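You operate a simulated robot arm through the tools that you are given. There is no shell and no other tool. Be economical: measure what you need, move in short steps, check, and stop when the job is done.

Carry out the task below with a simulated robot arm. There is one attempt and no reset: what you move stays moved.

## Task
Tighten the rim knobs of DUNE and MOON, then light both wheels.
Fine: both knobs tight before a switch goes on; the mode knobs stay on GLOW; leave both on.

It is judged by the outcome, as a careful person would: the job done as asked, and still so three seconds after it is handed in. It fails if anything else is knocked over, pushed out of place, dropped, spilled or broken.

## Robot
A 7-joint arm with a two-finger parallel gripper, fixed in place. Base frame: the origin is at the foot of the arm, x ahead of it, y to its left, z up. Units: m, rad, N and s.
With the tool pointing down near the work surface it reaches from about 0.34 to 0.74 m from the base axis. Its first joint turns from -2.007 to 2.007 rad. Payload 3.91 kg.
The TCP is the grasp point between the finger pads, 0.03 m short of the fingertips. In the tool frame z runs along the fingers and y along their closing line. The gripper opens to 0.11 m. The fingers are 0.02 m wide and 0.01 m thick; the gripper's body (0.048 by 0.112 m) begins 0.055 m behind the TCP.
Orientation is told as [roll, pitch, yaw] about the base's x, y, z axes, in that order, counted from this pose: with the fingers straight down and closing along the base's y, the tool's x points along the base's -x, its y along +y and its z along -z.

## Interface
- The arm moves only by the tool apply_moves. Its arguments are lists of equal length, an entry for each row: "slide": the shift along the tool's x, y, z in m, a list of three; "turn": the turn, a rotation vector about the tool's x, y, z in rad, a list of three. In form: {"slide": [[x, y, z], ...], "turn": [[ax, ay, az], ...]}. A call has 1 to 8 rows; each row is the pose to reach, as a shift and turn from the pose commanded when the call began, along the tool's axes at that moment. "grip" is the finger opening in m, from 0 to 0.11, set as the call begins (left out, the last holds). A row lasts 0.2 s, in which the tool goes at most 0.05 m and 0.15 rad; a call with a longer step from one row to the next is refused whole, and so is a gripper value outside its range. Where a pose cannot be reached the arm comes as near as it can. A force on the tool above 40 N (or 10 N above the force at the start of the call, whichever is more), or a blocked arm, ends the call early, and 0.2 s more pass. Each finger travels about 0.108 m/s and halts on what it meets, pressing with about 24 N; the grip force reading is that of the motor and also rises with nothing between the fingers. The clock runs only during rows and for 0.2 s after the last one: add rows that repeat a pose to give the fingers time. The reply holds the time, the measured pose of the TCP, the force on the tool along the base axes, the opening and the grip force, in the units named above and with some noise.
- Cameras (640 x 400 px; columns grow to the right, rows downward): "scene" is fixed at [0.2195, 0.5002, 1.534]; the picture's right is [-0.94, -0.35, 0.00], its down [-0.12, 0.32, -0.94] and it looks along [0.33, -0.88, -0.35] (base axes); focal length 333 px, centre (320, 200). "wrist" rides on the gripper at [-0.036, 0, -0.057] in the tool frame; the picture's right is [0.00, -1.00, 0.00], its down [0.97, 0.00, -0.24] and it looks along [0.24, 0.00, 0.97] (tool axes); focal length 218 px, centre (320, 200). There is no depth. A picture from a camera that has moved, and an enlarged one, comes with that camera's place and axes in the base frame and with its lens.
- snapshot(camera): a new picture of that camera. It takes no simulated time.
- lift_body(by): slides the trunk up (or, below 0, down) by that many m; the arm rides with it, the base frame stays. It gives what a move gives, with no picture.
- zoom(camera, box): a new picture of the part [left, top, right, bottom] of that camera's present view, enlarged. It takes no simulated time.
- finish_job(): hands the job in; it is judged then, once.

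Work in short steps. Places have to be worked out from the pictures, the camera data and where the tool is seen: move nearer, look again, correct. Check each grasp and each placing, and mend what went wrong. You have 120 turns and 84 pictures in all, those below and enlarged ones among them. Open the gripper and draw the arm clear of the work before you hand the job in, unless the task says otherwise; then end with one line.

The tools are called after ">>>" by a JSON object that holds its "method" and its "body". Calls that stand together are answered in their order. apply_moves: Moves the arm, as the interface text tells. Its arguments: {"type":"object","properties":{"slide":{"type":"array","items":{"type":"array","items":{"type":"number"}}},"turn":{"type":"array","items":{"type":"array","items":{"type":"number"}}},"grip":{"type":"number"}},"required":["slide","turn"]} The other tools are called the same way: lift_body (by) slides the trunk up or down; snapshot (camera) takes a picture; zoom (camera, box) takes an enlarged picture of a part of a camera's view; finish_job () hands the job in.

At the start:

```text
time_s: 0.0
tool_pos: [0.3706, -0.1435, 1.3553]
tool_rot: [-0.001, -0.001, 0.0]
contact_force: [0.5, -0.4, -0.8]
width: 0.11
grasp_force: 0.1
trunk travel left (down, up): [-0.775, 0.215]
```

scene: 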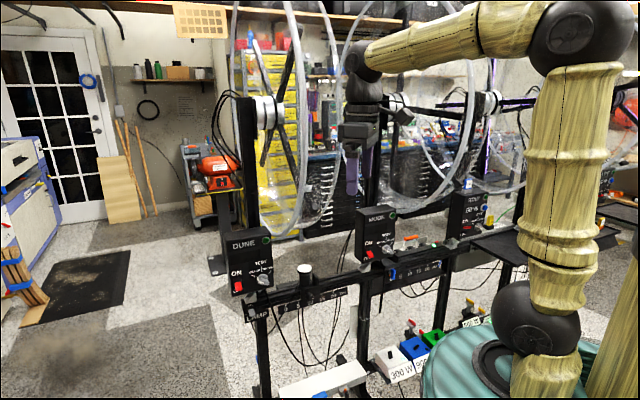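
wrist: 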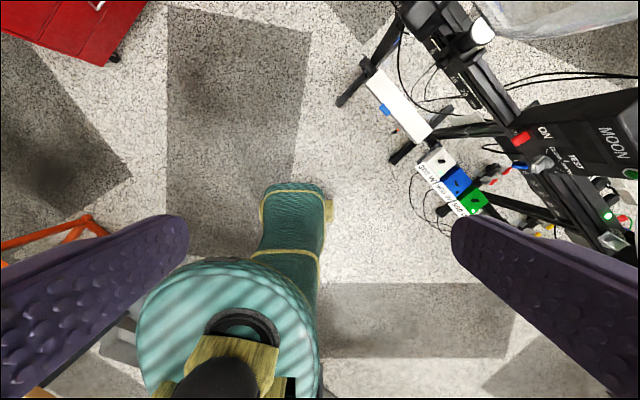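

The scene shows three wheel stands with switch boxes (DUNE, MOON, and a third). I zoom in to see the details.

>>> {"method": "zoom", "body": {"camera": "scene", "box": [200, 180, 360, 320]}}

>>> {"method": "zoom", "body": {"camera": "scene", "box": [340, 170, 500, 300]}}

>>> {"method": "zoom", "body": {"camera": "scene", "box": [200, 40, 400, 180]}}

>>> {"method": "zoom", "body": {"camera": "scene", "box": [340, 280, 520, 400]}}

```text
2.86 times, centred on (280, 250) of scene
camera zoom: at [0.2195, 0.5002, 1.534], right [-0.94, -0.35, 0.0], down [-0.12, 0.32, -0.94], along [0.33, -0.88, -0.35], focal length 951 px, centre (434, 57)
```

zoom: 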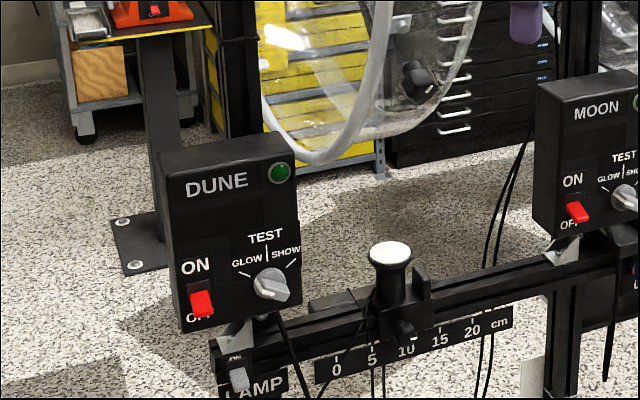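

```text
3.08 times, centred on (420, 235) of scene
camera zoom: at [0.2195, 0.5002, 1.534], right [-0.94, -0.35, 0.0], down [-0.12, 0.32, -0.94], along [0.33, -0.88, -0.35], focal length 1024 px, centre (12, 92)
```

zoom: 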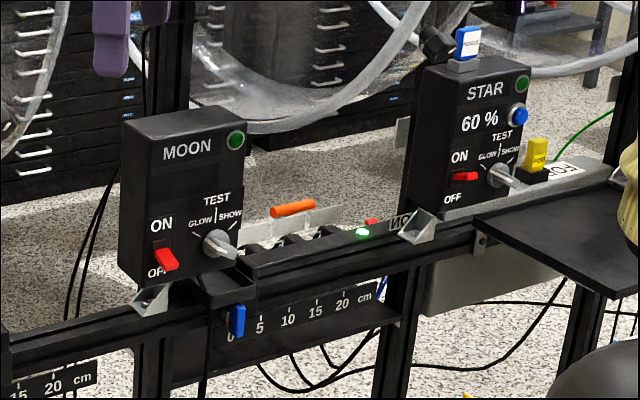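

```text
2.86 times, centred on (300, 110) of scene
camera zoom: at [0.2195, 0.5002, 1.534], right [-0.94, -0.35, 0.0], down [-0.12, 0.32, -0.94], along [0.33, -0.88, -0.35], focal length 951 px, centre (377, 457)
```

zoom: 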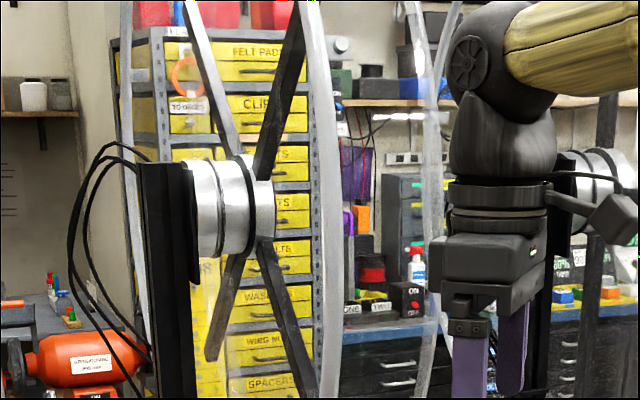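

```text
3.33 times, centred on (430, 340) of scene
camera zoom: at [0.2195, 0.5002, 1.534], right [-0.94, -0.35, 0.0], down [-0.12, 0.32, -0.94], along [0.33, -0.88, -0.35], focal length 1109 px, centre (-47, -267)
```

zoom: 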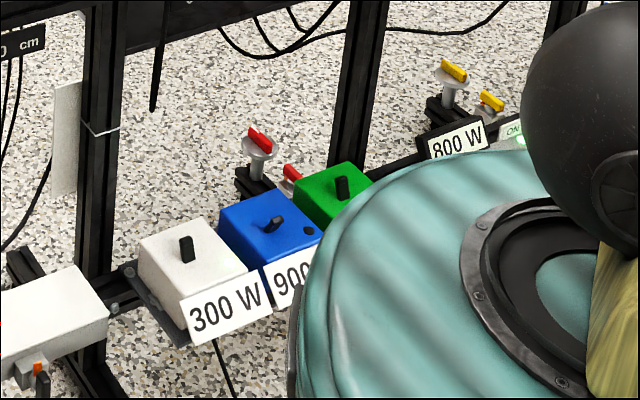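

MOON's switch triangulates to about (0.425, -0.566, 0.93) and DUNE's to about (0.76, -0.225, 0.93). I turn the wrist camera towards the panels for a better look.

>>> {"method": "apply_moves", "body": {"slide": [[0, 0, 0], [0, 0, 0], [0, 0, 0], [0, 0, 0], [0, 0, 0], [0, 0, 0], [0, 0, 0], [0, 0, 0]], "turn": [[0.1, -0.1, 0], [0.2, -0.2, 0], [0.3, -0.3, 0], [0.4, -0.4, 0], [0.5, -0.5, 0], [0.6, -0.6, 0], [0.7, -0.7, 0], [0.8, -0.8, 0]]}}

>>> {"method": "snapshot", "body": {"camera": "wrist"}}

```text
time_s: 1.8
tool_pos: [0.3853, -0.1424, 1.335]
tool_rot: [-0.928, -0.674, 0.35]
contact_force: [-0.7, -1.1, 0.3]
width: 0.11
grasp_force: 0.1
out of reach, approached as far as the arm can: row 6, 7, 8
trunk travel left (down, up): [-0.775, 0.215]
```

```text
77 pictures are left
camera wrist: at [0.3771, -0.0974, 1.3839], right [-0.26, -0.73, 0.63], down [-0.86, -0.11, -0.49], along [0.43, -0.67, -0.6], focal length 218 px, centre (320, 200)
```

wrist: 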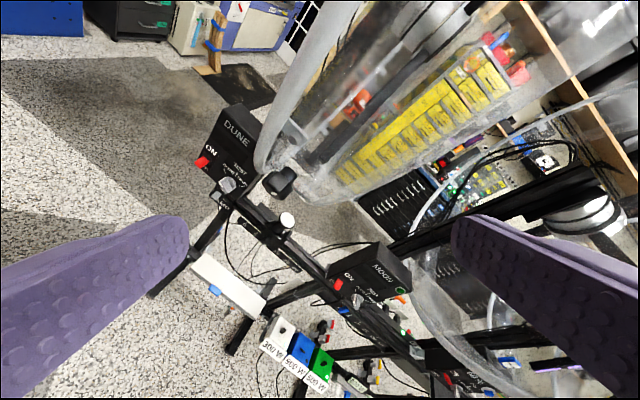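

DUNE's rim knob triangulates well to (0.509, -0.224, 1.222). I zoom in to see the knob details and find MOON's.

>>> {"method": "zoom", "body": {"camera": "wrist", "box": [180, 90, 340, 240]}}

>>> {"method": "zoom", "body": {"camera": "wrist", "box": [320, 220, 560, 400]}}

>>> {"method": "zoom", "body": {"camera": "scene", "box": [380, 60, 540, 220]}}

>>> {"method": "snapshot", "body": {"camera": "scene"}}

```text
2.67 times, centred on (260, 165) of wrist
camera zoom: at [0.3771, -0.0974, 1.3839], right [-0.26, -0.73, 0.63], down [-0.86, -0.11, -0.49], along [0.43, -0.67, -0.6], focal length 582 px, centre (480, 293)
```

zoom: 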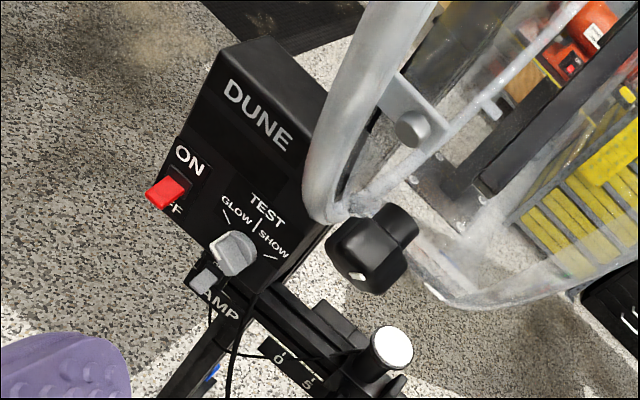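

```text
2.22 times, centred on (440, 310) of wrist
camera zoom: at [0.3771, -0.0974, 1.3839], right [-0.26, -0.73, 0.63], down [-0.86, -0.11, -0.49], along [0.43, -0.67, -0.6], focal length 485 px, centre (53, -44)
```

zoom: 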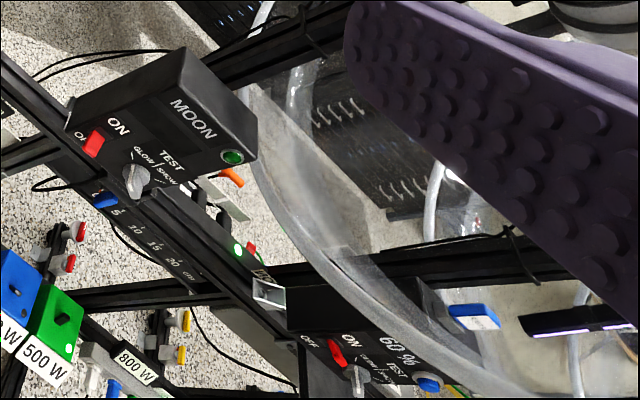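

```text
2.50 times, centred on (460, 140) of scene
camera zoom: at [0.2195, 0.5002, 1.534], right [-0.94, -0.35, 0.0], down [-0.12, 0.32, -0.94], along [0.33, -0.88, -0.35], focal length 832 px, centre (-30, 350)
```

zoom: 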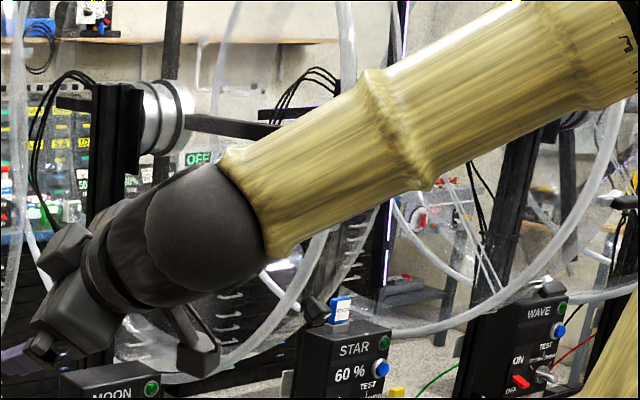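

```text
73 pictures are left
```

scene: 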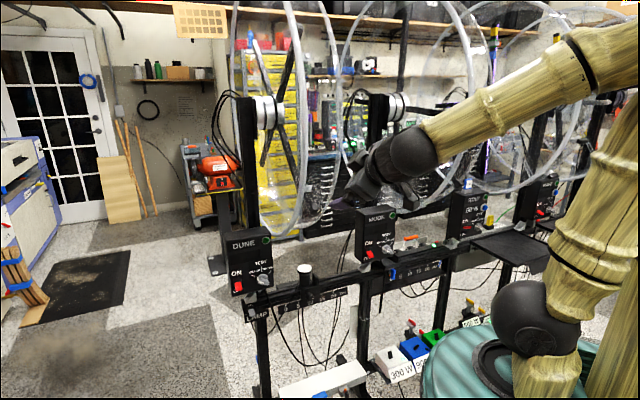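

MOON's knob sits at the same offset, about (0.165, -0.565, 1.225). I look closely at the knobs' and switches' shapes.

>>> {"method": "zoom", "body": {"camera": "wrist", "box": [250, 140, 330, 210]}}

>>> {"method": "zoom", "body": {"camera": "scene", "box": [270, 170, 330, 215]}}

>>> {"method": "zoom", "body": {"camera": "scene", "box": [430, 160, 500, 215]}}

>>> {"method": "zoom", "body": {"camera": "scene", "box": [225, 225, 290, 325]}}

>>> {"method": "zoom", "body": {"camera": "scene", "box": [355, 205, 445, 285]}}

```text
5.71 times, centred on (290, 175) of wrist
camera zoom: at [0.3771, -0.0974, 1.3839], right [-0.26, -0.73, 0.63], down [-0.86, -0.11, -0.49], along [0.43, -0.67, -0.6], focal length 1247 px, centre (491, 343)
```

zoom: 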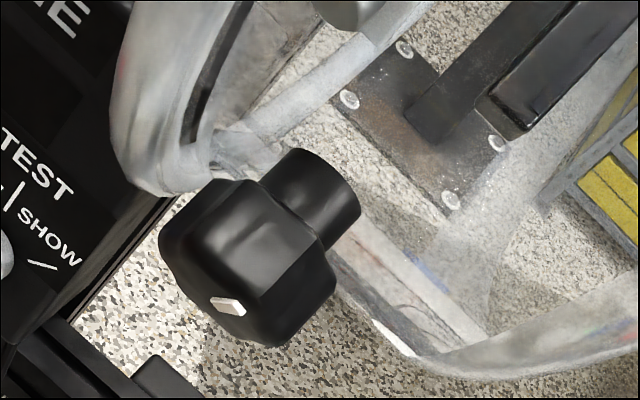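

```text
8.89 times, centred on (300, 192) of scene
camera zoom: at [0.2195, 0.5002, 1.534], right [-0.94, -0.35, 0.0], down [-0.12, 0.32, -0.94], along [0.33, -0.88, -0.35], focal length 2958 px, centre (498, 267)
```

zoom: 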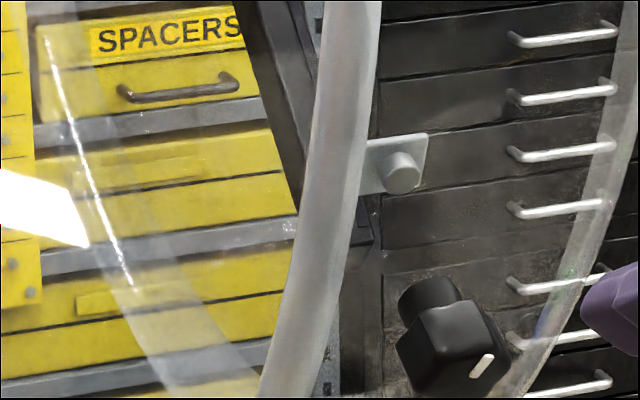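

```text
7.27 times, centred on (465, 188) of scene
camera zoom: at [0.2195, 0.5002, 1.534], right [-0.94, -0.35, 0.0], down [-0.12, 0.32, -0.94], along [0.33, -0.88, -0.35], focal length 2420 px, centre (-734, 291)
```

zoom: 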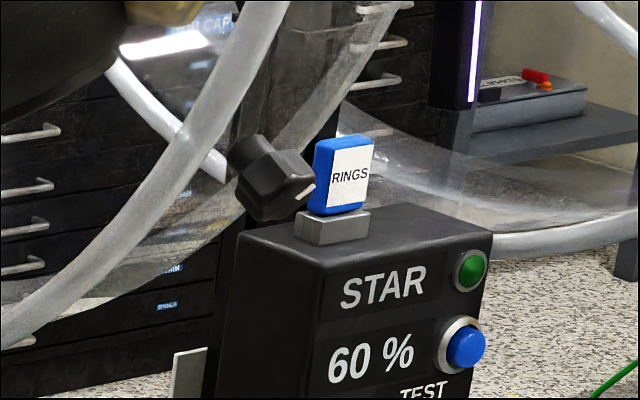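

```text
4.00 times, centred on (258, 275) of scene
camera zoom: at [0.2195, 0.5002, 1.534], right [-0.94, -0.35, 0.0], down [-0.12, 0.32, -0.94], along [0.33, -0.88, -0.35], focal length 1331 px, centre (570, -100)
```

zoom: 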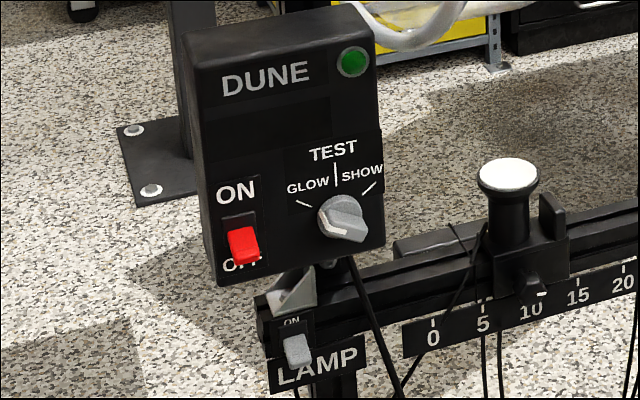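

```text
5.00 times, centred on (400, 245) of scene
camera zoom: at [0.2195, 0.5002, 1.534], right [-0.94, -0.35, 0.0], down [-0.12, 0.32, -0.94], along [0.33, -0.88, -0.35], focal length 1664 px, centre (-80, -25)
```

zoom: 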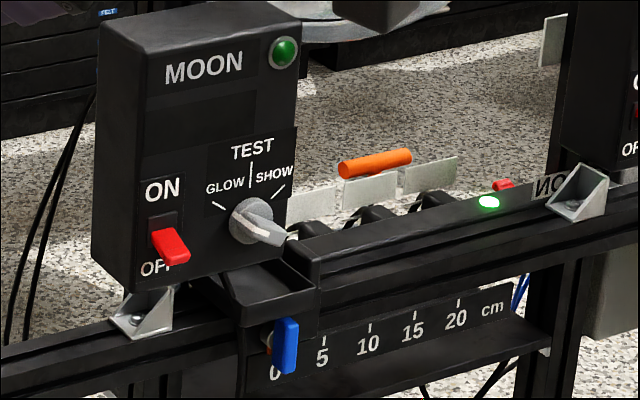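

The DUNE knob is a small (~3 cm) hand knob whose axis is horizontal, facing (-0.7, 0.7, 0), the same as the boxes. I turn the tool to face it along (0.7, -0.7, 0) and stop about 10 cm in front.

>>> {"method": "apply_moves", "body": {"slide": [[0.0043, 0.0096, 0.0115], [0.0086, 0.019, 0.023], [0.013, 0.029, 0.0346], [0.017, 0.0385, 0.046], [0.0215, 0.048, 0.0577], [0.0257, 0.058, 0.069], [0.03, 0.067, 0.081], [0.0343, 0.077, 0.0923]], "turn": [[0.024, -0.057, 0.097], [0.048, -0.1145, 0.1935], [0.072, -0.172, 0.29], [0.096, -0.229, 0.387], [0.12, -0.286, 0.484], [0.144, -0.3435, 0.58], [0.168, -0.4, 0.677], [0.192, -0.458, 0.774]]}}

>>> {"method": "snapshot", "body": {"camera": "wrist"}}

>>> {"method": "snapshot", "body": {"camera": "scene"}}

```text
time_s: 3.6
tool_pos: [0.486, -0.161, 1.2262]
tool_rot: [3.002, -1.528, 2.492]
contact_force: [-0.1, -0.1, -1.0]
width: 0.11
grasp_force: 0.0
out of reach, approached as far as the arm can: row 2, 3, 4, 5, 6, 7, 8
trunk travel left (down, up): [-0.775, 0.215]
```

```text
67 pictures are left
camera wrist: at [0.4451, -0.1178, 1.2594], right [-0.71, -0.7, -0.01], down [-0.13, 0.14, -0.98], along [0.69, -0.7, -0.2], focal length 218 px, centre (320, 200)
```

wrist: 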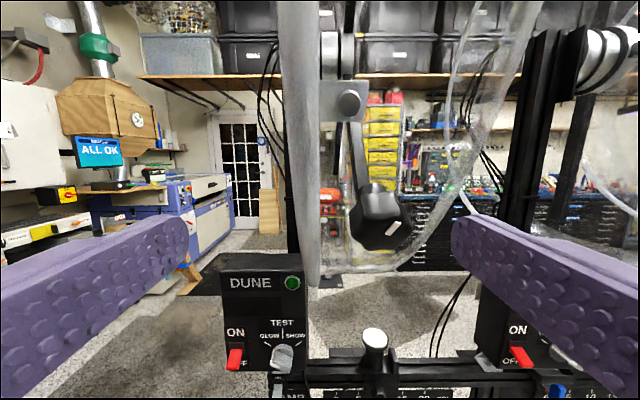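

```text
66 pictures are left
```

scene: 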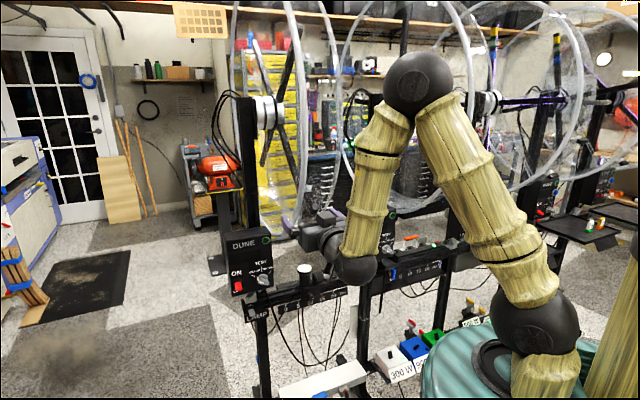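

The wrist now faces DUNE's box and knob squarely. I zoom in on the knob shape and the mode knob, and on the neighbours for reference.

>>> {"method": "zoom", "body": {"camera": "wrist", "box": [320, 160, 440, 270]}}

>>> {"method": "zoom", "body": {"camera": "wrist", "box": [210, 240, 330, 400]}}

>>> {"method": "zoom", "body": {"camera": "scene", "box": [500, 160, 570, 220]}}

>>> {"method": "zoom", "body": {"camera": "wrist", "box": [60, 110, 160, 180]}}

```text
3.64 times, centred on (380, 215) of wrist
camera zoom: at [0.4451, -0.1178, 1.2594], right [-0.71, -0.7, -0.01], down [-0.13, 0.14, -0.98], along [0.69, -0.7, -0.2], focal length 794 px, centre (102, 146)
```

zoom: 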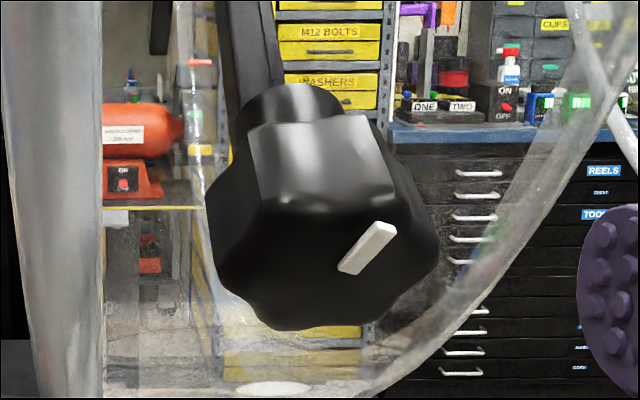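

```text
2.50 times, centred on (270, 320) of wrist
camera zoom: at [0.4451, -0.1178, 1.2594], right [-0.71, -0.7, -0.01], down [-0.13, 0.14, -0.98], along [0.69, -0.7, -0.2], focal length 546 px, centre (445, -100)
```

zoom: 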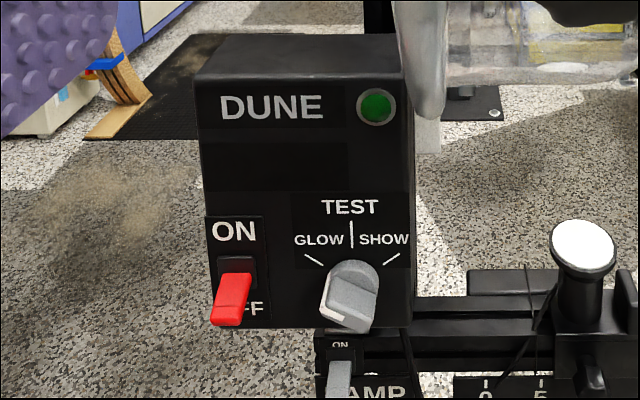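

```text
6.67 times, centred on (535, 190) of scene
camera zoom: at [0.2195, 0.5002, 1.534], right [-0.94, -0.35, 0.0], down [-0.12, 0.32, -0.94], along [0.33, -0.88, -0.35], focal length 2218 px, centre (-1113, 267)
```

zoom: 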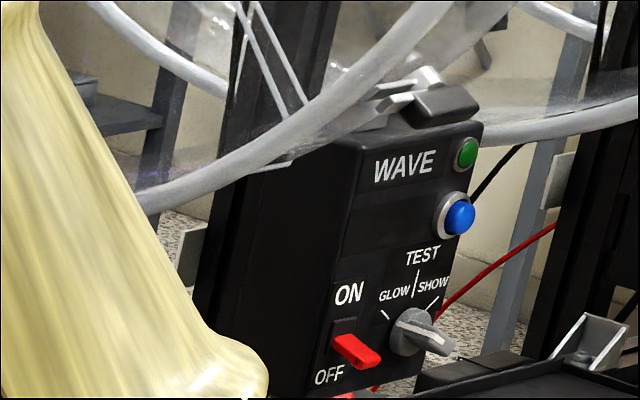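

```text
5.71 times, centred on (110, 145) of wrist
camera zoom: at [0.4451, -0.1178, 1.2594], right [-0.71, -0.7, -0.01], down [-0.13, 0.14, -0.98], along [0.69, -0.7, -0.2], focal length 1247 px, centre (1520, 514)
```

zoom: 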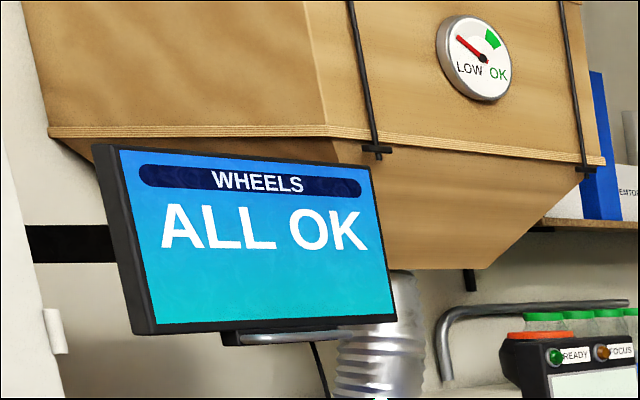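

The knob body is around (0.51, -0.235, 1.215), 4.6 cm right of the hoop. I shift onto its axis, narrow the fingers to 0.06 and pre-rotate counter-clockwise so I can turn clockwise after grasping.

>>> {"method": "apply_moves", "body": {"slide": [[0.0, -0.005, 0], [0.003, -0.01, 0], [0.005, -0.016, 0], [0.007, -0.022, 0], [0.009, -0.028, 0], [0.011, -0.034, 0], [0.011, -0.036, 0], [0.011, -0.036, 0]], "turn": [[0, 0, -0.15], [0, 0, -0.3], [0, 0, -0.45], [0, 0, -0.6], [0, 0, -0.75], [0, 0, -0.9], [0, 0, -1.05], [0, 0, -1.2]], "grip": 0.06}}

>>> {"method": "snapshot", "body": {"camera": "wrist"}}

```text
time_s: 5.4
tool_pos: [0.4833, -0.1883, 1.217]
tool_rot: [-1.618, -0.373, 0.8]
contact_force: [0.6, -0.4, -0.4]
width: 0.06
grasp_force: 0.1
out of reach, approached as far as the arm can: row 1, 2, 3, 4, 5, 6, 7, 8
trunk travel left (down, up): [-0.775, 0.215]
```

```text
61 pictures are left
camera wrist: at [0.4665, -0.123, 1.2285], right [-0.29, -0.23, 0.93], down [-0.8, -0.48, -0.36], along [0.53, -0.85, -0.04], focal length 218 px, centre (320, 200)
```

wrist: 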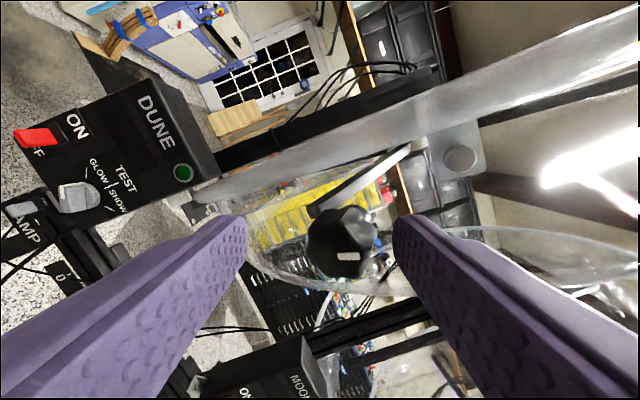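

The tool faces the knob with the fingers near-vertical; the knob sits slightly off toward the upper finger. I centre laterally, without advancing.

>>> {"method": "apply_moves", "body": {"slide": [[0.007, -0.005, 0.0], [0.014, -0.0098, 0.0], [0.014, -0.0098, 0.0]], "turn": [[0, 0, 0], [0, 0, 0], [0, 0, 0]]}}

>>> {"method": "snapshot", "body": {"camera": "wrist"}}

```text
time_s: 6.2
tool_pos: [0.4807, -0.2017, 1.2218]
tool_rot: [-1.616, -0.374, 0.8]
contact_force: [-0.2, 0.1, 0.6]
width: 0.0599
grasp_force: 0.0
out of reach, approached as far as the arm can: row 1, 2, 3
trunk travel left (down, up): [-0.775, 0.215]
```

```text
60 pictures are left
camera wrist: at [0.4637, -0.1362, 1.2326], right [-0.29, -0.23, 0.93], down [-0.8, -0.48, -0.37], along [0.53, -0.85, -0.04], focal length 218 px, centre (320, 200)
```

wrist: 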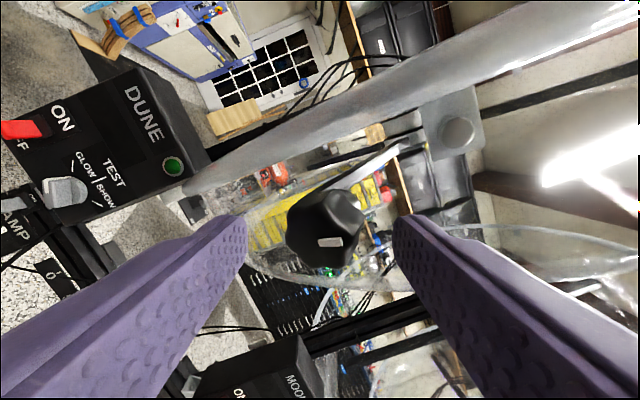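

The knob is now centred between the fingers and on the tool axis. I advance in small steps with the fingers still open.

>>> {"method": "apply_moves", "body": {"slide": [[0, 0, 0.01], [0, 0, 0.02], [0, 0, 0.03], [0, 0, 0.03]], "turn": [[0, 0, 0], [0, 0, 0], [0, 0, 0], [0, 0, 0]]}}

>>> {"method": "snapshot", "body": {"camera": "wrist"}}

```text
time_s: 6.7
tool_pos: [0.4838, -0.2049, 1.2215]
tool_rot: [-1.615, -0.371, 0.803]
contact_force: [-25.2, 21.6, -2.0]
width: 0.0599
grasp_force: 0.0
trunk travel left (down, up): [-0.775, 0.215]
stopped in row 2: the force on the tool passed its limit (the readings are from after the stop); the commanded pose is now the measured one
```

```text
59 pictures are left
camera wrist: at [0.4664, -0.1394, 1.2334], right [-0.28, -0.23, 0.93], down [-0.8, -0.48, -0.36], along [0.53, -0.85, -0.05], focal length 218 px, centre (320, 200)
```

wrist: 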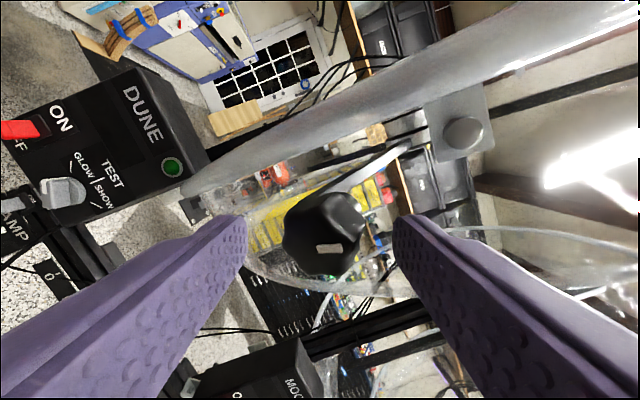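

Contact straight ahead: the upper fingertip probably met the clear rim wall. I zoom in, to see whether the knob's axis is tilted downward (radial to the wheel).

>>> {"method": "zoom", "body": {"camera": "wrist", "box": [220, 140, 440, 310]}}

>>> {"method": "zoom", "body": {"camera": "scene", "box": [270, 160, 350, 240]}}

```text
2.35 times, centred on (330, 225) of wrist
camera zoom: at [0.4664, -0.1394, 1.2334], right [-0.28, -0.23, 0.93], down [-0.8, -0.48, -0.36], along [0.53, -0.85, -0.05], focal length 514 px, centre (296, 141)
```

zoom: 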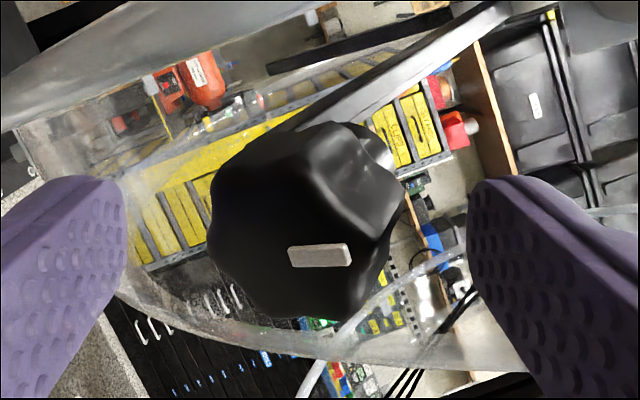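

```text
5.00 times, centred on (310, 200) of scene
camera zoom: at [0.2195, 0.5002, 1.534], right [-0.94, -0.35, 0.0], down [-0.12, 0.32, -0.94], along [0.33, -0.88, -0.35], focal length 1664 px, centre (370, 200)
```

zoom: 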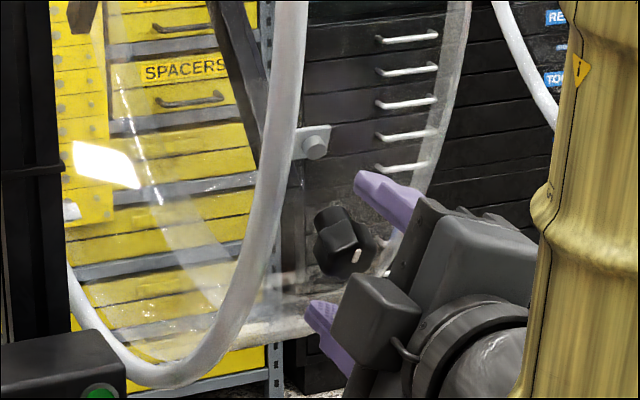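

The clear rim wall curves toward me above the knob, and the knob's axis points about 30° downward (radial). I need the tool tilted up, which needs more room for the arm, so I back off, slide clear sideways, and will lower the trunk.

>>> {"method": "apply_moves", "body": {"slide": [[0, 0, -0.015], [0, 0, -0.03], [0, 0, -0.03], [0.019, -0.007, -0.03], [0.037, -0.015, -0.03], [0.056, -0.022, -0.03]], "turn": [[0, 0, 0], [0, 0, 0], [0, 0, 0], [0, 0, 0], [0, 0, 0], [0, 0, 0]]}}

>>> {"method": "snapshot", "body": {"camera": "wrist"}}

```text
time_s: 8.0
tool_pos: [0.4773, -0.2103, 1.224]
tool_rot: [-1.61, -0.371, 0.839]
contact_force: [-6.1, 31.7, -3.1]
width: 0.0552
grasp_force: 0.0
out of reach, approached as far as the arm can: row 2, 3, 4, 5, 6
trunk travel left (down, up): [-0.775, 0.215]
stopped in row 6: the force on the tool passed its limit (the readings are from after the stop); the commanded pose is now the measured one
```

```text
56 pictures are left
camera wrist: at [0.4576, -0.1465, 1.2346], right [-0.27, -0.24, 0.93], down [-0.78, -0.51, -0.36], along [0.56, -0.83, -0.05], focal length 218 px, centre (320, 200)
```

wrist: 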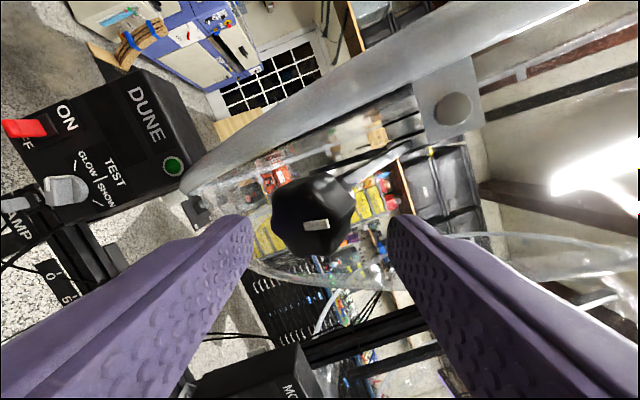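

The arm can't back straight out here and the tip still touches the wall. Pitching the tool up about the knob draws the upper fingertip off the wall and is the orientation I need anyway.

>>> {"method": "apply_moves", "body": {"slide": [[0.0022, 0.0057, -0.001], [0.0045, 0.0115, -0.001], [0.0067, 0.0172, -0.001], [0.0089, 0.0229, -0.001], [0.0089, 0.0229, -0.001]], "turn": [[0.116, -0.045, 0], [0.233, -0.09, 0], [0.349, -0.135, 0], [0.465, -0.18, 0], [0.465, -0.18, 0]]}}

>>> {"method": "snapshot", "body": {"camera": "wrist"}}

>>> {"method": "zoom", "body": {"camera": "scene", "box": [270, 160, 350, 240]}}

```text
time_s: 9.2
tool_pos: [0.4774, -0.2197, 1.1989]
tool_rot: [-2.138, -0.317, 1.003]
contact_force: [0.3, 0.5, 0.8]
width: 0.0601
grasp_force: 0.1
trunk travel left (down, up): [-0.775, 0.215]
```

```text
55 pictures are left
camera wrist: at [0.4608, -0.1563, 1.181], right [-0.59, 0.07, 0.8], down [-0.64, -0.64, -0.43], along [0.48, -0.77, 0.42], focal length 218 px, centre (320, 200)
```

wrist: 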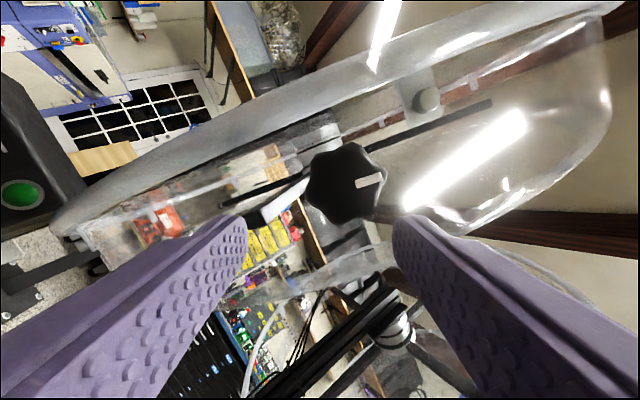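

```text
5.00 times, centred on (310, 200) of scene
camera zoom: at [0.2195, 0.5002, 1.534], right [-0.94, -0.35, 0.0], down [-0.12, 0.32, -0.94], along [0.33, -0.88, -0.35], focal length 1664 px, centre (370, 200)
```

zoom: 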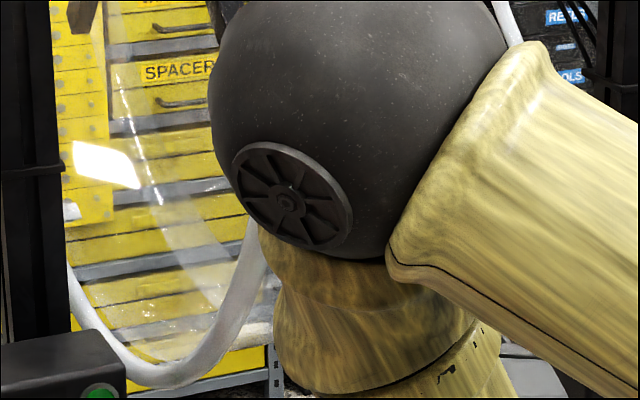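

Contact is gone and the knob is seen face-on now. The arm changed its elbow posture, so I check the whole scene.

>>> {"method": "snapshot", "body": {"camera": "scene"}}

>>> {"method": "zoom", "body": {"camera": "wrist", "box": [240, 90, 440, 250]}}

```text
53 pictures are left
```

scene: 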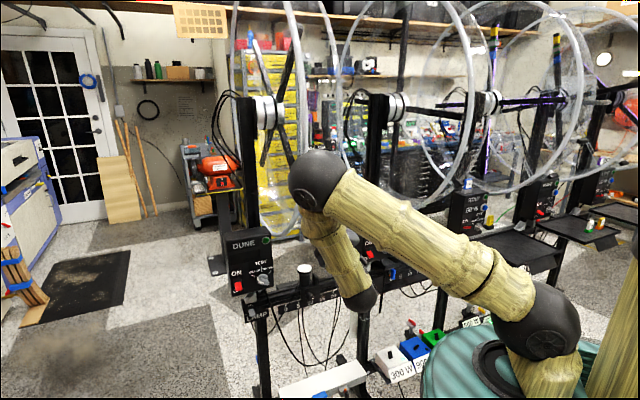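

```text
2.50 times, centred on (340, 170) of wrist
camera zoom: at [0.4608, -0.1563, 1.181], right [-0.59, 0.07, 0.8], down [-0.64, -0.64, -0.43], along [0.48, -0.77, 0.42], focal length 546 px, centre (270, 275)
```

zoom: 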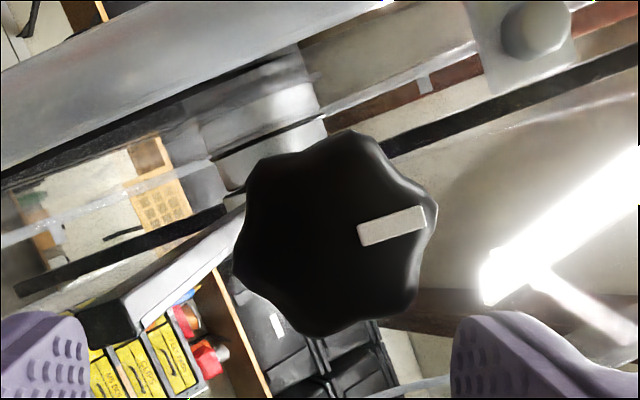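

The knob face is about 2 cm off axis (toward -x tool) and 1 cm in -y. I centre on it, then advance a little.

>>> {"method": "apply_moves", "body": {"slide": [[-0.01, -0.005, 0], [-0.0205, -0.0105, 0], [-0.0205, -0.0105, 0.007], [-0.0205, -0.0105, 0.014], [-0.0205, -0.0105, 0.014]], "turn": [[0, 0, 0], [0, 0, 0], [0, 0, 0], [0, 0, 0], [0, 0, 0]]}}

>>> {"method": "snapshot", "body": {"camera": "wrist"}}

```text
time_s: 10.4
tool_pos: [0.4912, -0.211, 1.2204]
tool_rot: [-2.135, -0.319, 1.003]
contact_force: [0.8, -0.5, 0.1]
width: 0.0598
grasp_force: 0.1
trunk travel left (down, up): [-0.775, 0.215]
```

```text
51 pictures are left
camera wrist: at [0.4747, -0.1468, 1.2029], right [-0.59, 0.07, 0.8], down [-0.65, -0.63, -0.43], along [0.48, -0.77, 0.42], focal length 218 px, centre (320, 200)
```

wrist: 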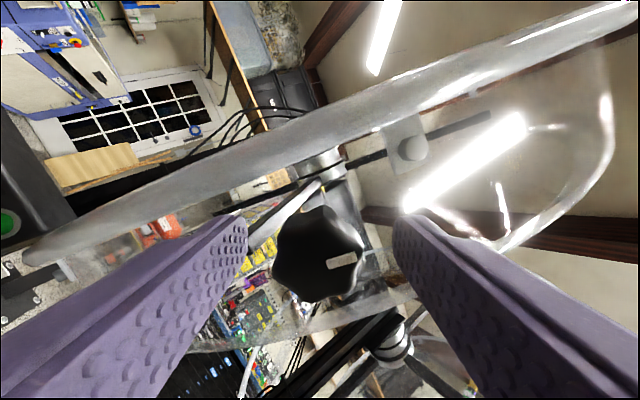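

Well centred now (needs ~4 mm in +x). I advance another 1.6 cm so the pads surround the knob body.

>>> {"method": "apply_moves", "body": {"slide": [[0.004, 0, 0.005], [0.004, 0, 0.011], [0.004, 0, 0.016], [0.004, 0, 0.016]], "turn": [[0, 0, 0], [0, 0, 0], [0, 0, 0], [0, 0, 0]]}}

>>> {"method": "snapshot", "body": {"camera": "wrist"}}

```text
time_s: 11.1
tool_pos: [0.4935, -0.2167, 1.2204]
tool_rot: [-2.125, -0.316, 1.0]
contact_force: [-19.2, 16.1, -12.7]
width: 0.061
grasp_force: 1.0
trunk travel left (down, up): [-0.775, 0.215]
stopped in row 3: the force on the tool passed its limit (the readings are from after the stop); the commanded pose is now the measured one
```

```text
50 pictures are left
camera wrist: at [0.477, -0.1534, 1.205], right [-0.59, 0.06, 0.81], down [-0.65, -0.63, -0.42], along [0.48, -0.77, 0.41], focal length 218 px, centre (320, 200)
```

wrist: 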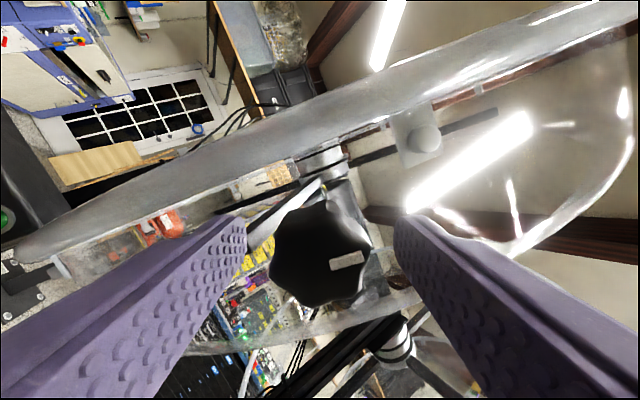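

Both fingertips just touch the rim wall with the pads overlapping the knob by ~1.5 cm, and it's well centred. I back off 2 mm and close on the knob.

>>> {"method": "apply_moves", "body": {"slide": [[0, 0, -0.003], [0, 0, -0.003]], "turn": [[0, 0, 0], [0, 0, 0]]}}

>>> {"method": "apply_moves", "body": {"slide": [[0, 0, 0], [0, 0, 0], [0, 0, 0]], "turn": [[0, 0, 0], [0, 0, 0], [0, 0, 0]], "grip": 0.015}}

>>> {"method": "snapshot", "body": {"camera": "wrist"}}

```text
time_s: 11.7
tool_pos: [0.4934, -0.2166, 1.2217]
tool_rot: [-2.131, -0.319, 1.002]
contact_force: [0.1, 6.5, 1.6]
width: 0.0609
grasp_force: 0.9
trunk travel left (down, up): [-0.775, 0.215]
```

```text
time_s: 12.5
tool_pos: [0.491, -0.2171, 1.2217]
tool_rot: [-2.13, -0.317, 0.999]
contact_force: [-14.9, 7.6, -1.5]
width: 0.032
grasp_force: 17.2
trunk travel left (down, up): [-0.775, 0.215]
```

```text
49 pictures are left
camera wrist: at [0.4745, -0.1537, 1.2046], right [-0.59, 0.06, 0.81], down [-0.65, -0.63, -0.42], along [0.48, -0.77, 0.41], focal length 218 px, centre (320, 200)
```

wrist: 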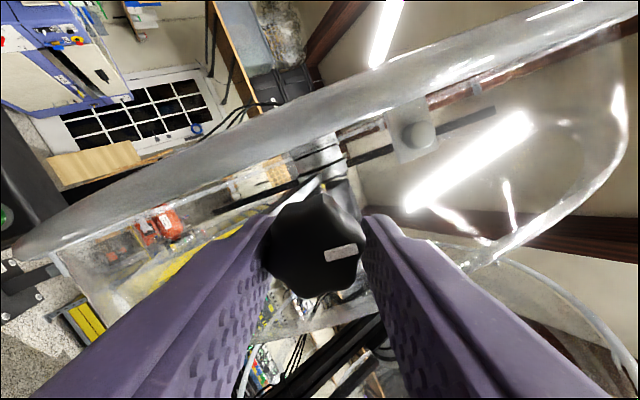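

Knob gripped at 0.032 m, mark pointing near the upper finger. I turn clockwise (+z of the tool) in steps.

>>> {"method": "apply_moves", "body": {"slide": [[0, 0, 0], [0, 0, 0], [0, 0, 0], [0, 0, 0], [0, 0, 0]], "turn": [[0, 0, 0.12], [0, 0, 0.25], [0, 0, 0.38], [0, 0, 0.5], [0, 0, 0.6]]}}

>>> {"method": "zoom", "body": {"camera": "wrist", "box": [200, 130, 440, 310]}}

```text
time_s: 13.4
tool_pos: [0.4924, -0.2154, 1.2201]
tool_rot: [-2.23, -0.631, 1.243]
contact_force: [-10.4, 11.1, -10.9]
width: 0.0293
grasp_force: 44.7
trunk travel left (down, up): [-0.775, 0.215]
stopped in row 4: the force on the tool passed its limit (the readings are from after the stop); the commanded pose is now the measured one
```

```text
2.22 times, centred on (320, 220) of wrist
camera zoom: at [0.4669, -0.1527, 1.2124], right [-0.73, -0.24, 0.64], down [-0.4, -0.6, -0.69], along [0.55, -0.76, 0.34], focal length 485 px, centre (320, 156)
```

zoom: 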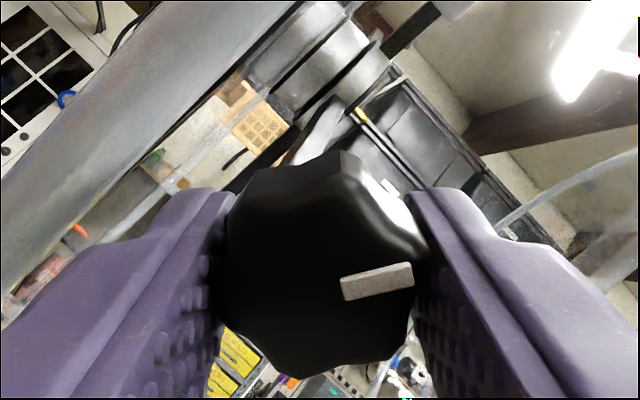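

The knob turned with the gripper (mark still at the upper finger); the stop was axial force against the rim wall. I ease back a few mm and continue turning.

>>> {"method": "apply_moves", "body": {"slide": [[0, 0, -0.002], [0, 0, -0.003], [0, 0, -0.003], [0, 0, -0.003], [0, 0, -0.003], [0, 0, -0.003]], "turn": [[0, 0, 0], [0, 0, 0.12], [0, 0, 0.24], [0, 0, 0.36], [0, 0, 0.48], [0, 0, 0.6]]}}

>>> {"method": "zoom", "body": {"camera": "wrist", "box": [200, 130, 440, 310]}}

```text
time_s: 14.6
tool_pos: [0.4945, -0.2134, 1.218]
tool_rot: [-2.532, -0.946, 1.665]
contact_force: [-18.0, 12.5, -6.7]
width: 0.0291
grasp_force: 44.9
out of reach, approached as far as the arm can: row 5
trunk travel left (down, up): [-0.775, 0.215]
stopped in row 5: the force on the tool passed its limit (the readings are from after the stop); the commanded pose is now the measured one
```

```text
2.22 times, centred on (320, 220) of wrist
camera zoom: at [0.4569, -0.1575, 1.2208], right [-0.77, -0.54, 0.33], down [-0.1, -0.42, -0.9], along [0.63, -0.73, 0.27], focal length 485 px, centre (320, 156)
```

zoom: 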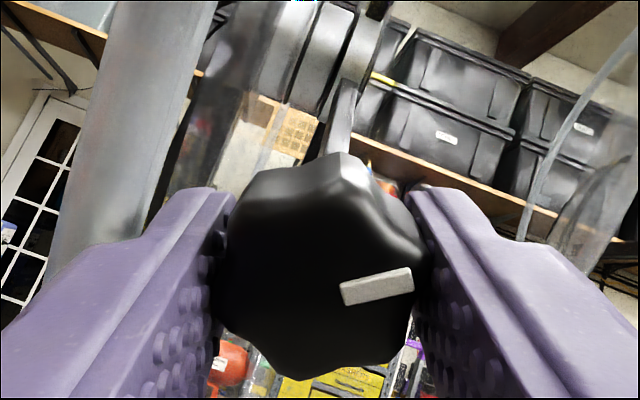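

Still turning with the knob (about 0.8 rad so far). I continue, easing back slightly.

>>> {"method": "apply_moves", "body": {"slide": [[0, 0, -0.001], [0, 0, -0.002], [0, 0, -0.002], [0, 0, -0.002], [0, 0, -0.002]], "turn": [[0, 0, 0.0], [0, 0, 0.12], [0, 0, 0.24], [0, 0, 0.36], [0, 0, 0.48]]}}

>>> {"method": "snapshot", "body": {"camera": "wrist"}}

```text
time_s: 15.1
tool_pos: [0.4951, -0.2129, 1.2195]
tool_rot: [-2.553, -0.965, 1.689]
contact_force: [-15.9, 12.8, -3.2]
width: 0.0291
grasp_force: 45.6
out of reach, approached as far as the arm can: row 2
trunk travel left (down, up): [-0.775, 0.215]
stopped in row 2: the force on the tool passed its limit (the readings are from after the stop); the commanded pose is now the measured one
```

```text
46 pictures are left
camera wrist: at [0.4565, -0.1577, 1.2217], right [-0.77, -0.55, 0.32], down [-0.09, -0.4, -0.91], along [0.63, -0.73, 0.26], focal length 218 px, centre (320, 200)
```

wrist: 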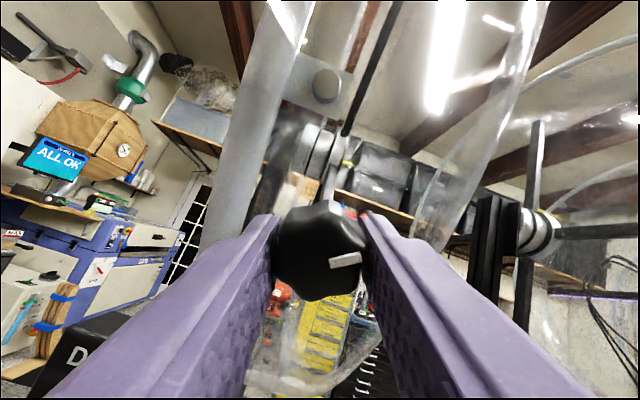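

It stalled about 48° on, but the arm also reports a reach limit, so I can't call it tight. I open slightly (the hoop is near), back off and regrasp from a counter-clockwise angle.

>>> {"method": "apply_moves", "body": {"slide": [[0, 0, 0], [0, 0, 0], [0, 0, -0.01], [0, 0, -0.02], [0, 0, -0.03], [0, 0, -0.03]], "turn": [[0, 0, 0], [0, 0, 0], [0, 0, 0], [0, 0, 0], [0, 0, 0], [0, 0, 0]], "grip": 0.046}}

>>> {"method": "snapshot", "body": {"camera": "wrist"}}

```text
time_s: 16.4
tool_pos: [0.4974, -0.2, 1.2177]
tool_rot: [-2.547, -0.971, 1.683]
contact_force: [-2.7, -3.5, 2.4]
width: 0.048
grasp_force: 1.9
out of reach, approached as far as the arm can: row 3, 4, 5, 6
trunk travel left (down, up): [-0.775, 0.215]
```

```text
45 pictures are left
camera wrist: at [0.4586, -0.1441, 1.221], right [-0.77, -0.55, 0.32], down [-0.09, -0.4, -0.91], along [0.63, -0.73, 0.26], focal length 218 px, centre (320, 200)
```

wrist: 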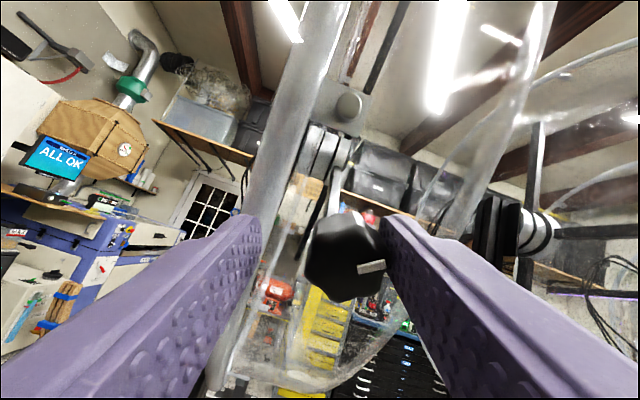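

Backing straight out is unreachable; moving down along the tool's x (tangential to the rim) frees the knob from between the fingers. I do that, then I'll lower the trunk.

>>> {"method": "apply_moves", "body": {"slide": [[0, -0.01, 0], [0.015, -0.012, 0], [0.03, -0.012, 0], [0.045, -0.012, -0.005], [0.06, -0.012, -0.01]], "turn": [[0, 0, 0], [0, 0, 0], [0, 0, 0], [0, 0, 0], [0, 0, 0]]}}

>>> {"method": "snapshot", "body": {"camera": "wrist"}}

```text
time_s: 17.3
tool_pos: [0.4965, -0.2145, 1.2141]
tool_rot: [-2.551, -0.957, 1.691]
contact_force: [-24.9, 28.1, -3.4]
width: 0.0474
grasp_force: 1.7
out of reach, approached as far as the arm can: row 1, 2, 3, 4
trunk travel left (down, up): [-0.775, 0.215]
stopped in row 4: the force on the tool passed its limit (the readings are from after the stop); the commanded pose is now the measured one
```

```text
44 pictures are left
camera wrist: at [0.4595, -0.1584, 1.2161], right [-0.77, -0.55, 0.32], down [-0.09, -0.41, -0.91], along [0.63, -0.73, 0.27], focal length 218 px, centre (320, 200)
```

wrist: 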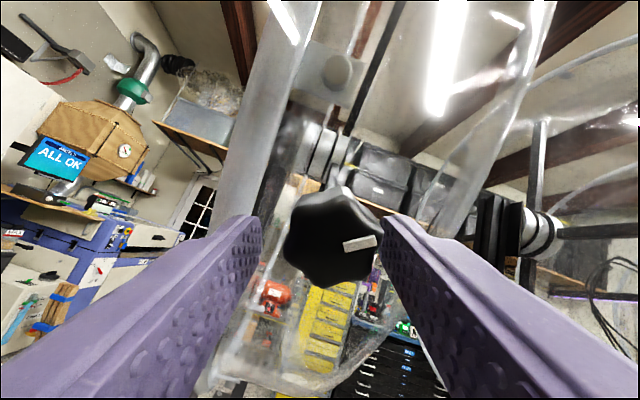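

The fingers straddle the knob with light wall contact. I lower the trunk slightly; that moves the hand down and off the wall, and gains reach.

>>> {"method": "lift_body", "body": {"by": -0.02}}

>>> {"method": "snapshot", "body": {"camera": "wrist"}}

```text
time_s: 17.9
tool_pos: [0.5026, -0.2207, 1.1902]
tool_rot: [-2.554, -0.964, 1.691]
contact_force: [-0.3, -0.3, 0.5]
width: 0.0461
grasp_force: 0.1
trunk travel left (down, up): [-0.755, 0.235]
```

```text
43 pictures are left
camera wrist: at [0.4635, -0.1649, 1.1932], right [-0.77, -0.55, 0.32], down [-0.09, -0.4, -0.91], along [0.63, -0.73, 0.26], focal length 218 px, centre (320, 200)
```

wrist: 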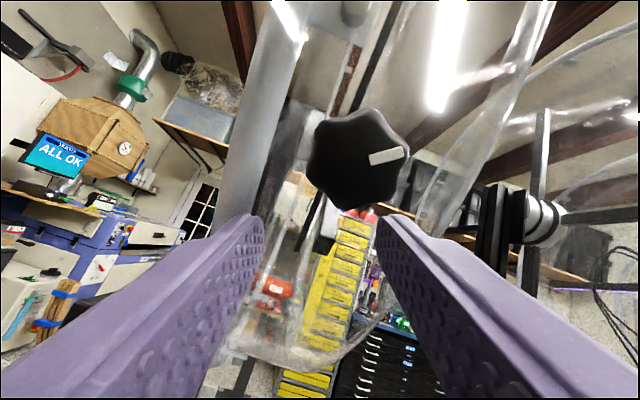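

Hand is free with zero force. I lower the trunk by 0.2 m to gain reach; the path straight down is clear (rail is at n ≈ -0.7).

>>> {"method": "lift_body", "body": {"by": -0.2}}

>>> {"method": "snapshot", "body": {"camera": "scene"}}

```text
time_s: 20.1
tool_pos: [0.5025, -0.2205, 0.9911]
tool_rot: [-2.553, -0.963, 1.693]
contact_force: [-0.4, 0.3, 0.1]
width: 0.046
grasp_force: 0.1
trunk travel left (down, up): [-0.555, 0.435]
```

```text
42 pictures are left
```

scene: 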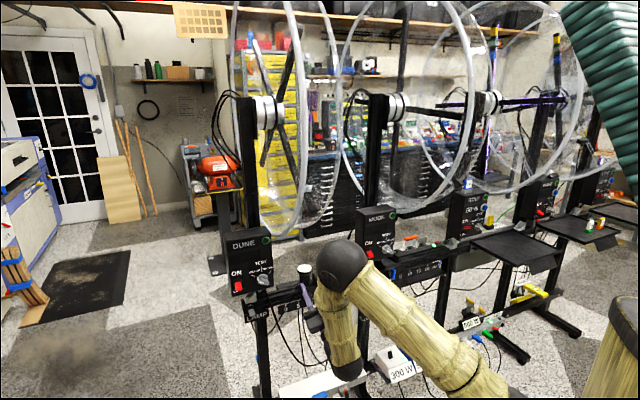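

Trunk is lower with everything intact. I move back up to a stand-off in front of the knob, rotating counter-clockwise ~1.14 rad for a fresh clockwise turn.

>>> {"method": "apply_moves", "body": {"slide": [[-0.024, -0.0094, 0.004], [-0.0485, -0.0188, 0.01], [-0.0728, -0.028, 0.018], [-0.097, -0.0375, 0.028], [-0.121, -0.047, 0.037], [-0.1455, -0.056, 0.047], [-0.17, -0.0656, 0.057], [-0.194, -0.075, 0.0656]], "turn": [[0, 0, -0.142], [0, 0, -0.285], [0, 0, -0.427], [0, 0, -0.57], [0, 0, -0.712], [0, 0, -0.855], [0, 0, -1.0], [0, 0, -1.14]], "grip": 0.06}}

>>> {"method": "snapshot", "body": {"camera": "wrist"}}

```text
time_s: 21.9
tool_pos: [0.4723, -0.1919, 1.2056]
tool_rot: [-2.066, -0.053, 0.832]
contact_force: [0.0, -0.9, -0.2]
width: 0.06
grasp_force: 0.1
trunk travel left (down, up): [-0.555, 0.435]
```

```text
41 pictures are left
camera wrist: at [0.4602, -0.1301, 1.1815], right [-0.38, 0.29, 0.88], down [-0.8, -0.57, -0.17], along [0.45, -0.77, 0.45], focal length 218 px, centre (320, 200)
```

wrist: 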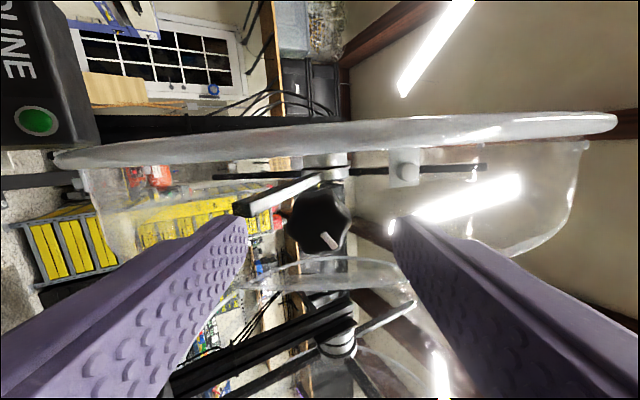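

Perfectly aligned with no reach trouble. I advance 3.3 cm, then close.

>>> {"method": "apply_moves", "body": {"slide": [[0, 0, 0.012], [0, 0, 0.024], [0, 0, 0.032], [0, 0, 0.032]], "turn": [[0, 0, 0], [0, 0, 0], [0, 0, 0], [0, 0, 0]]}}

>>> {"method": "apply_moves", "body": {"slide": [[0, 0, 0], [0, 0, 0], [0, 0, 0]], "turn": [[0, 0, 0], [0, 0, 0], [0, 0, 0]], "grip": 0.015}}

>>> {"method": "zoom", "body": {"camera": "wrist", "box": [200, 130, 440, 310]}}

```text
time_s: 22.9
tool_pos: [0.4912, -0.2121, 1.2197]
tool_rot: [-2.068, -0.054, 0.833]
contact_force: [0.1, 0.3, 0.0]
width: 0.0601
grasp_force: 0.0
trunk travel left (down, up): [-0.555, 0.435]
```

```text
time_s: 23.7
tool_pos: [0.4918, -0.212, 1.221]
tool_rot: [-2.07, -0.055, 0.832]
contact_force: [1.5, -0.1, 5.1]
width: 0.0299
grasp_force: 44.5
trunk travel left (down, up): [-0.555, 0.435]
```

```text
2.22 times, centred on (320, 220) of wrist
camera zoom: at [0.48, -0.1496, 1.1958], right [-0.39, 0.29, 0.88], down [-0.8, -0.57, -0.17], along [0.45, -0.77, 0.45], focal length 485 px, centre (320, 156)
```

zoom: 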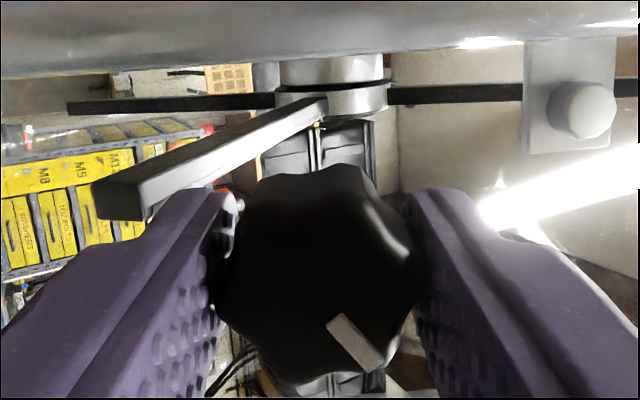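

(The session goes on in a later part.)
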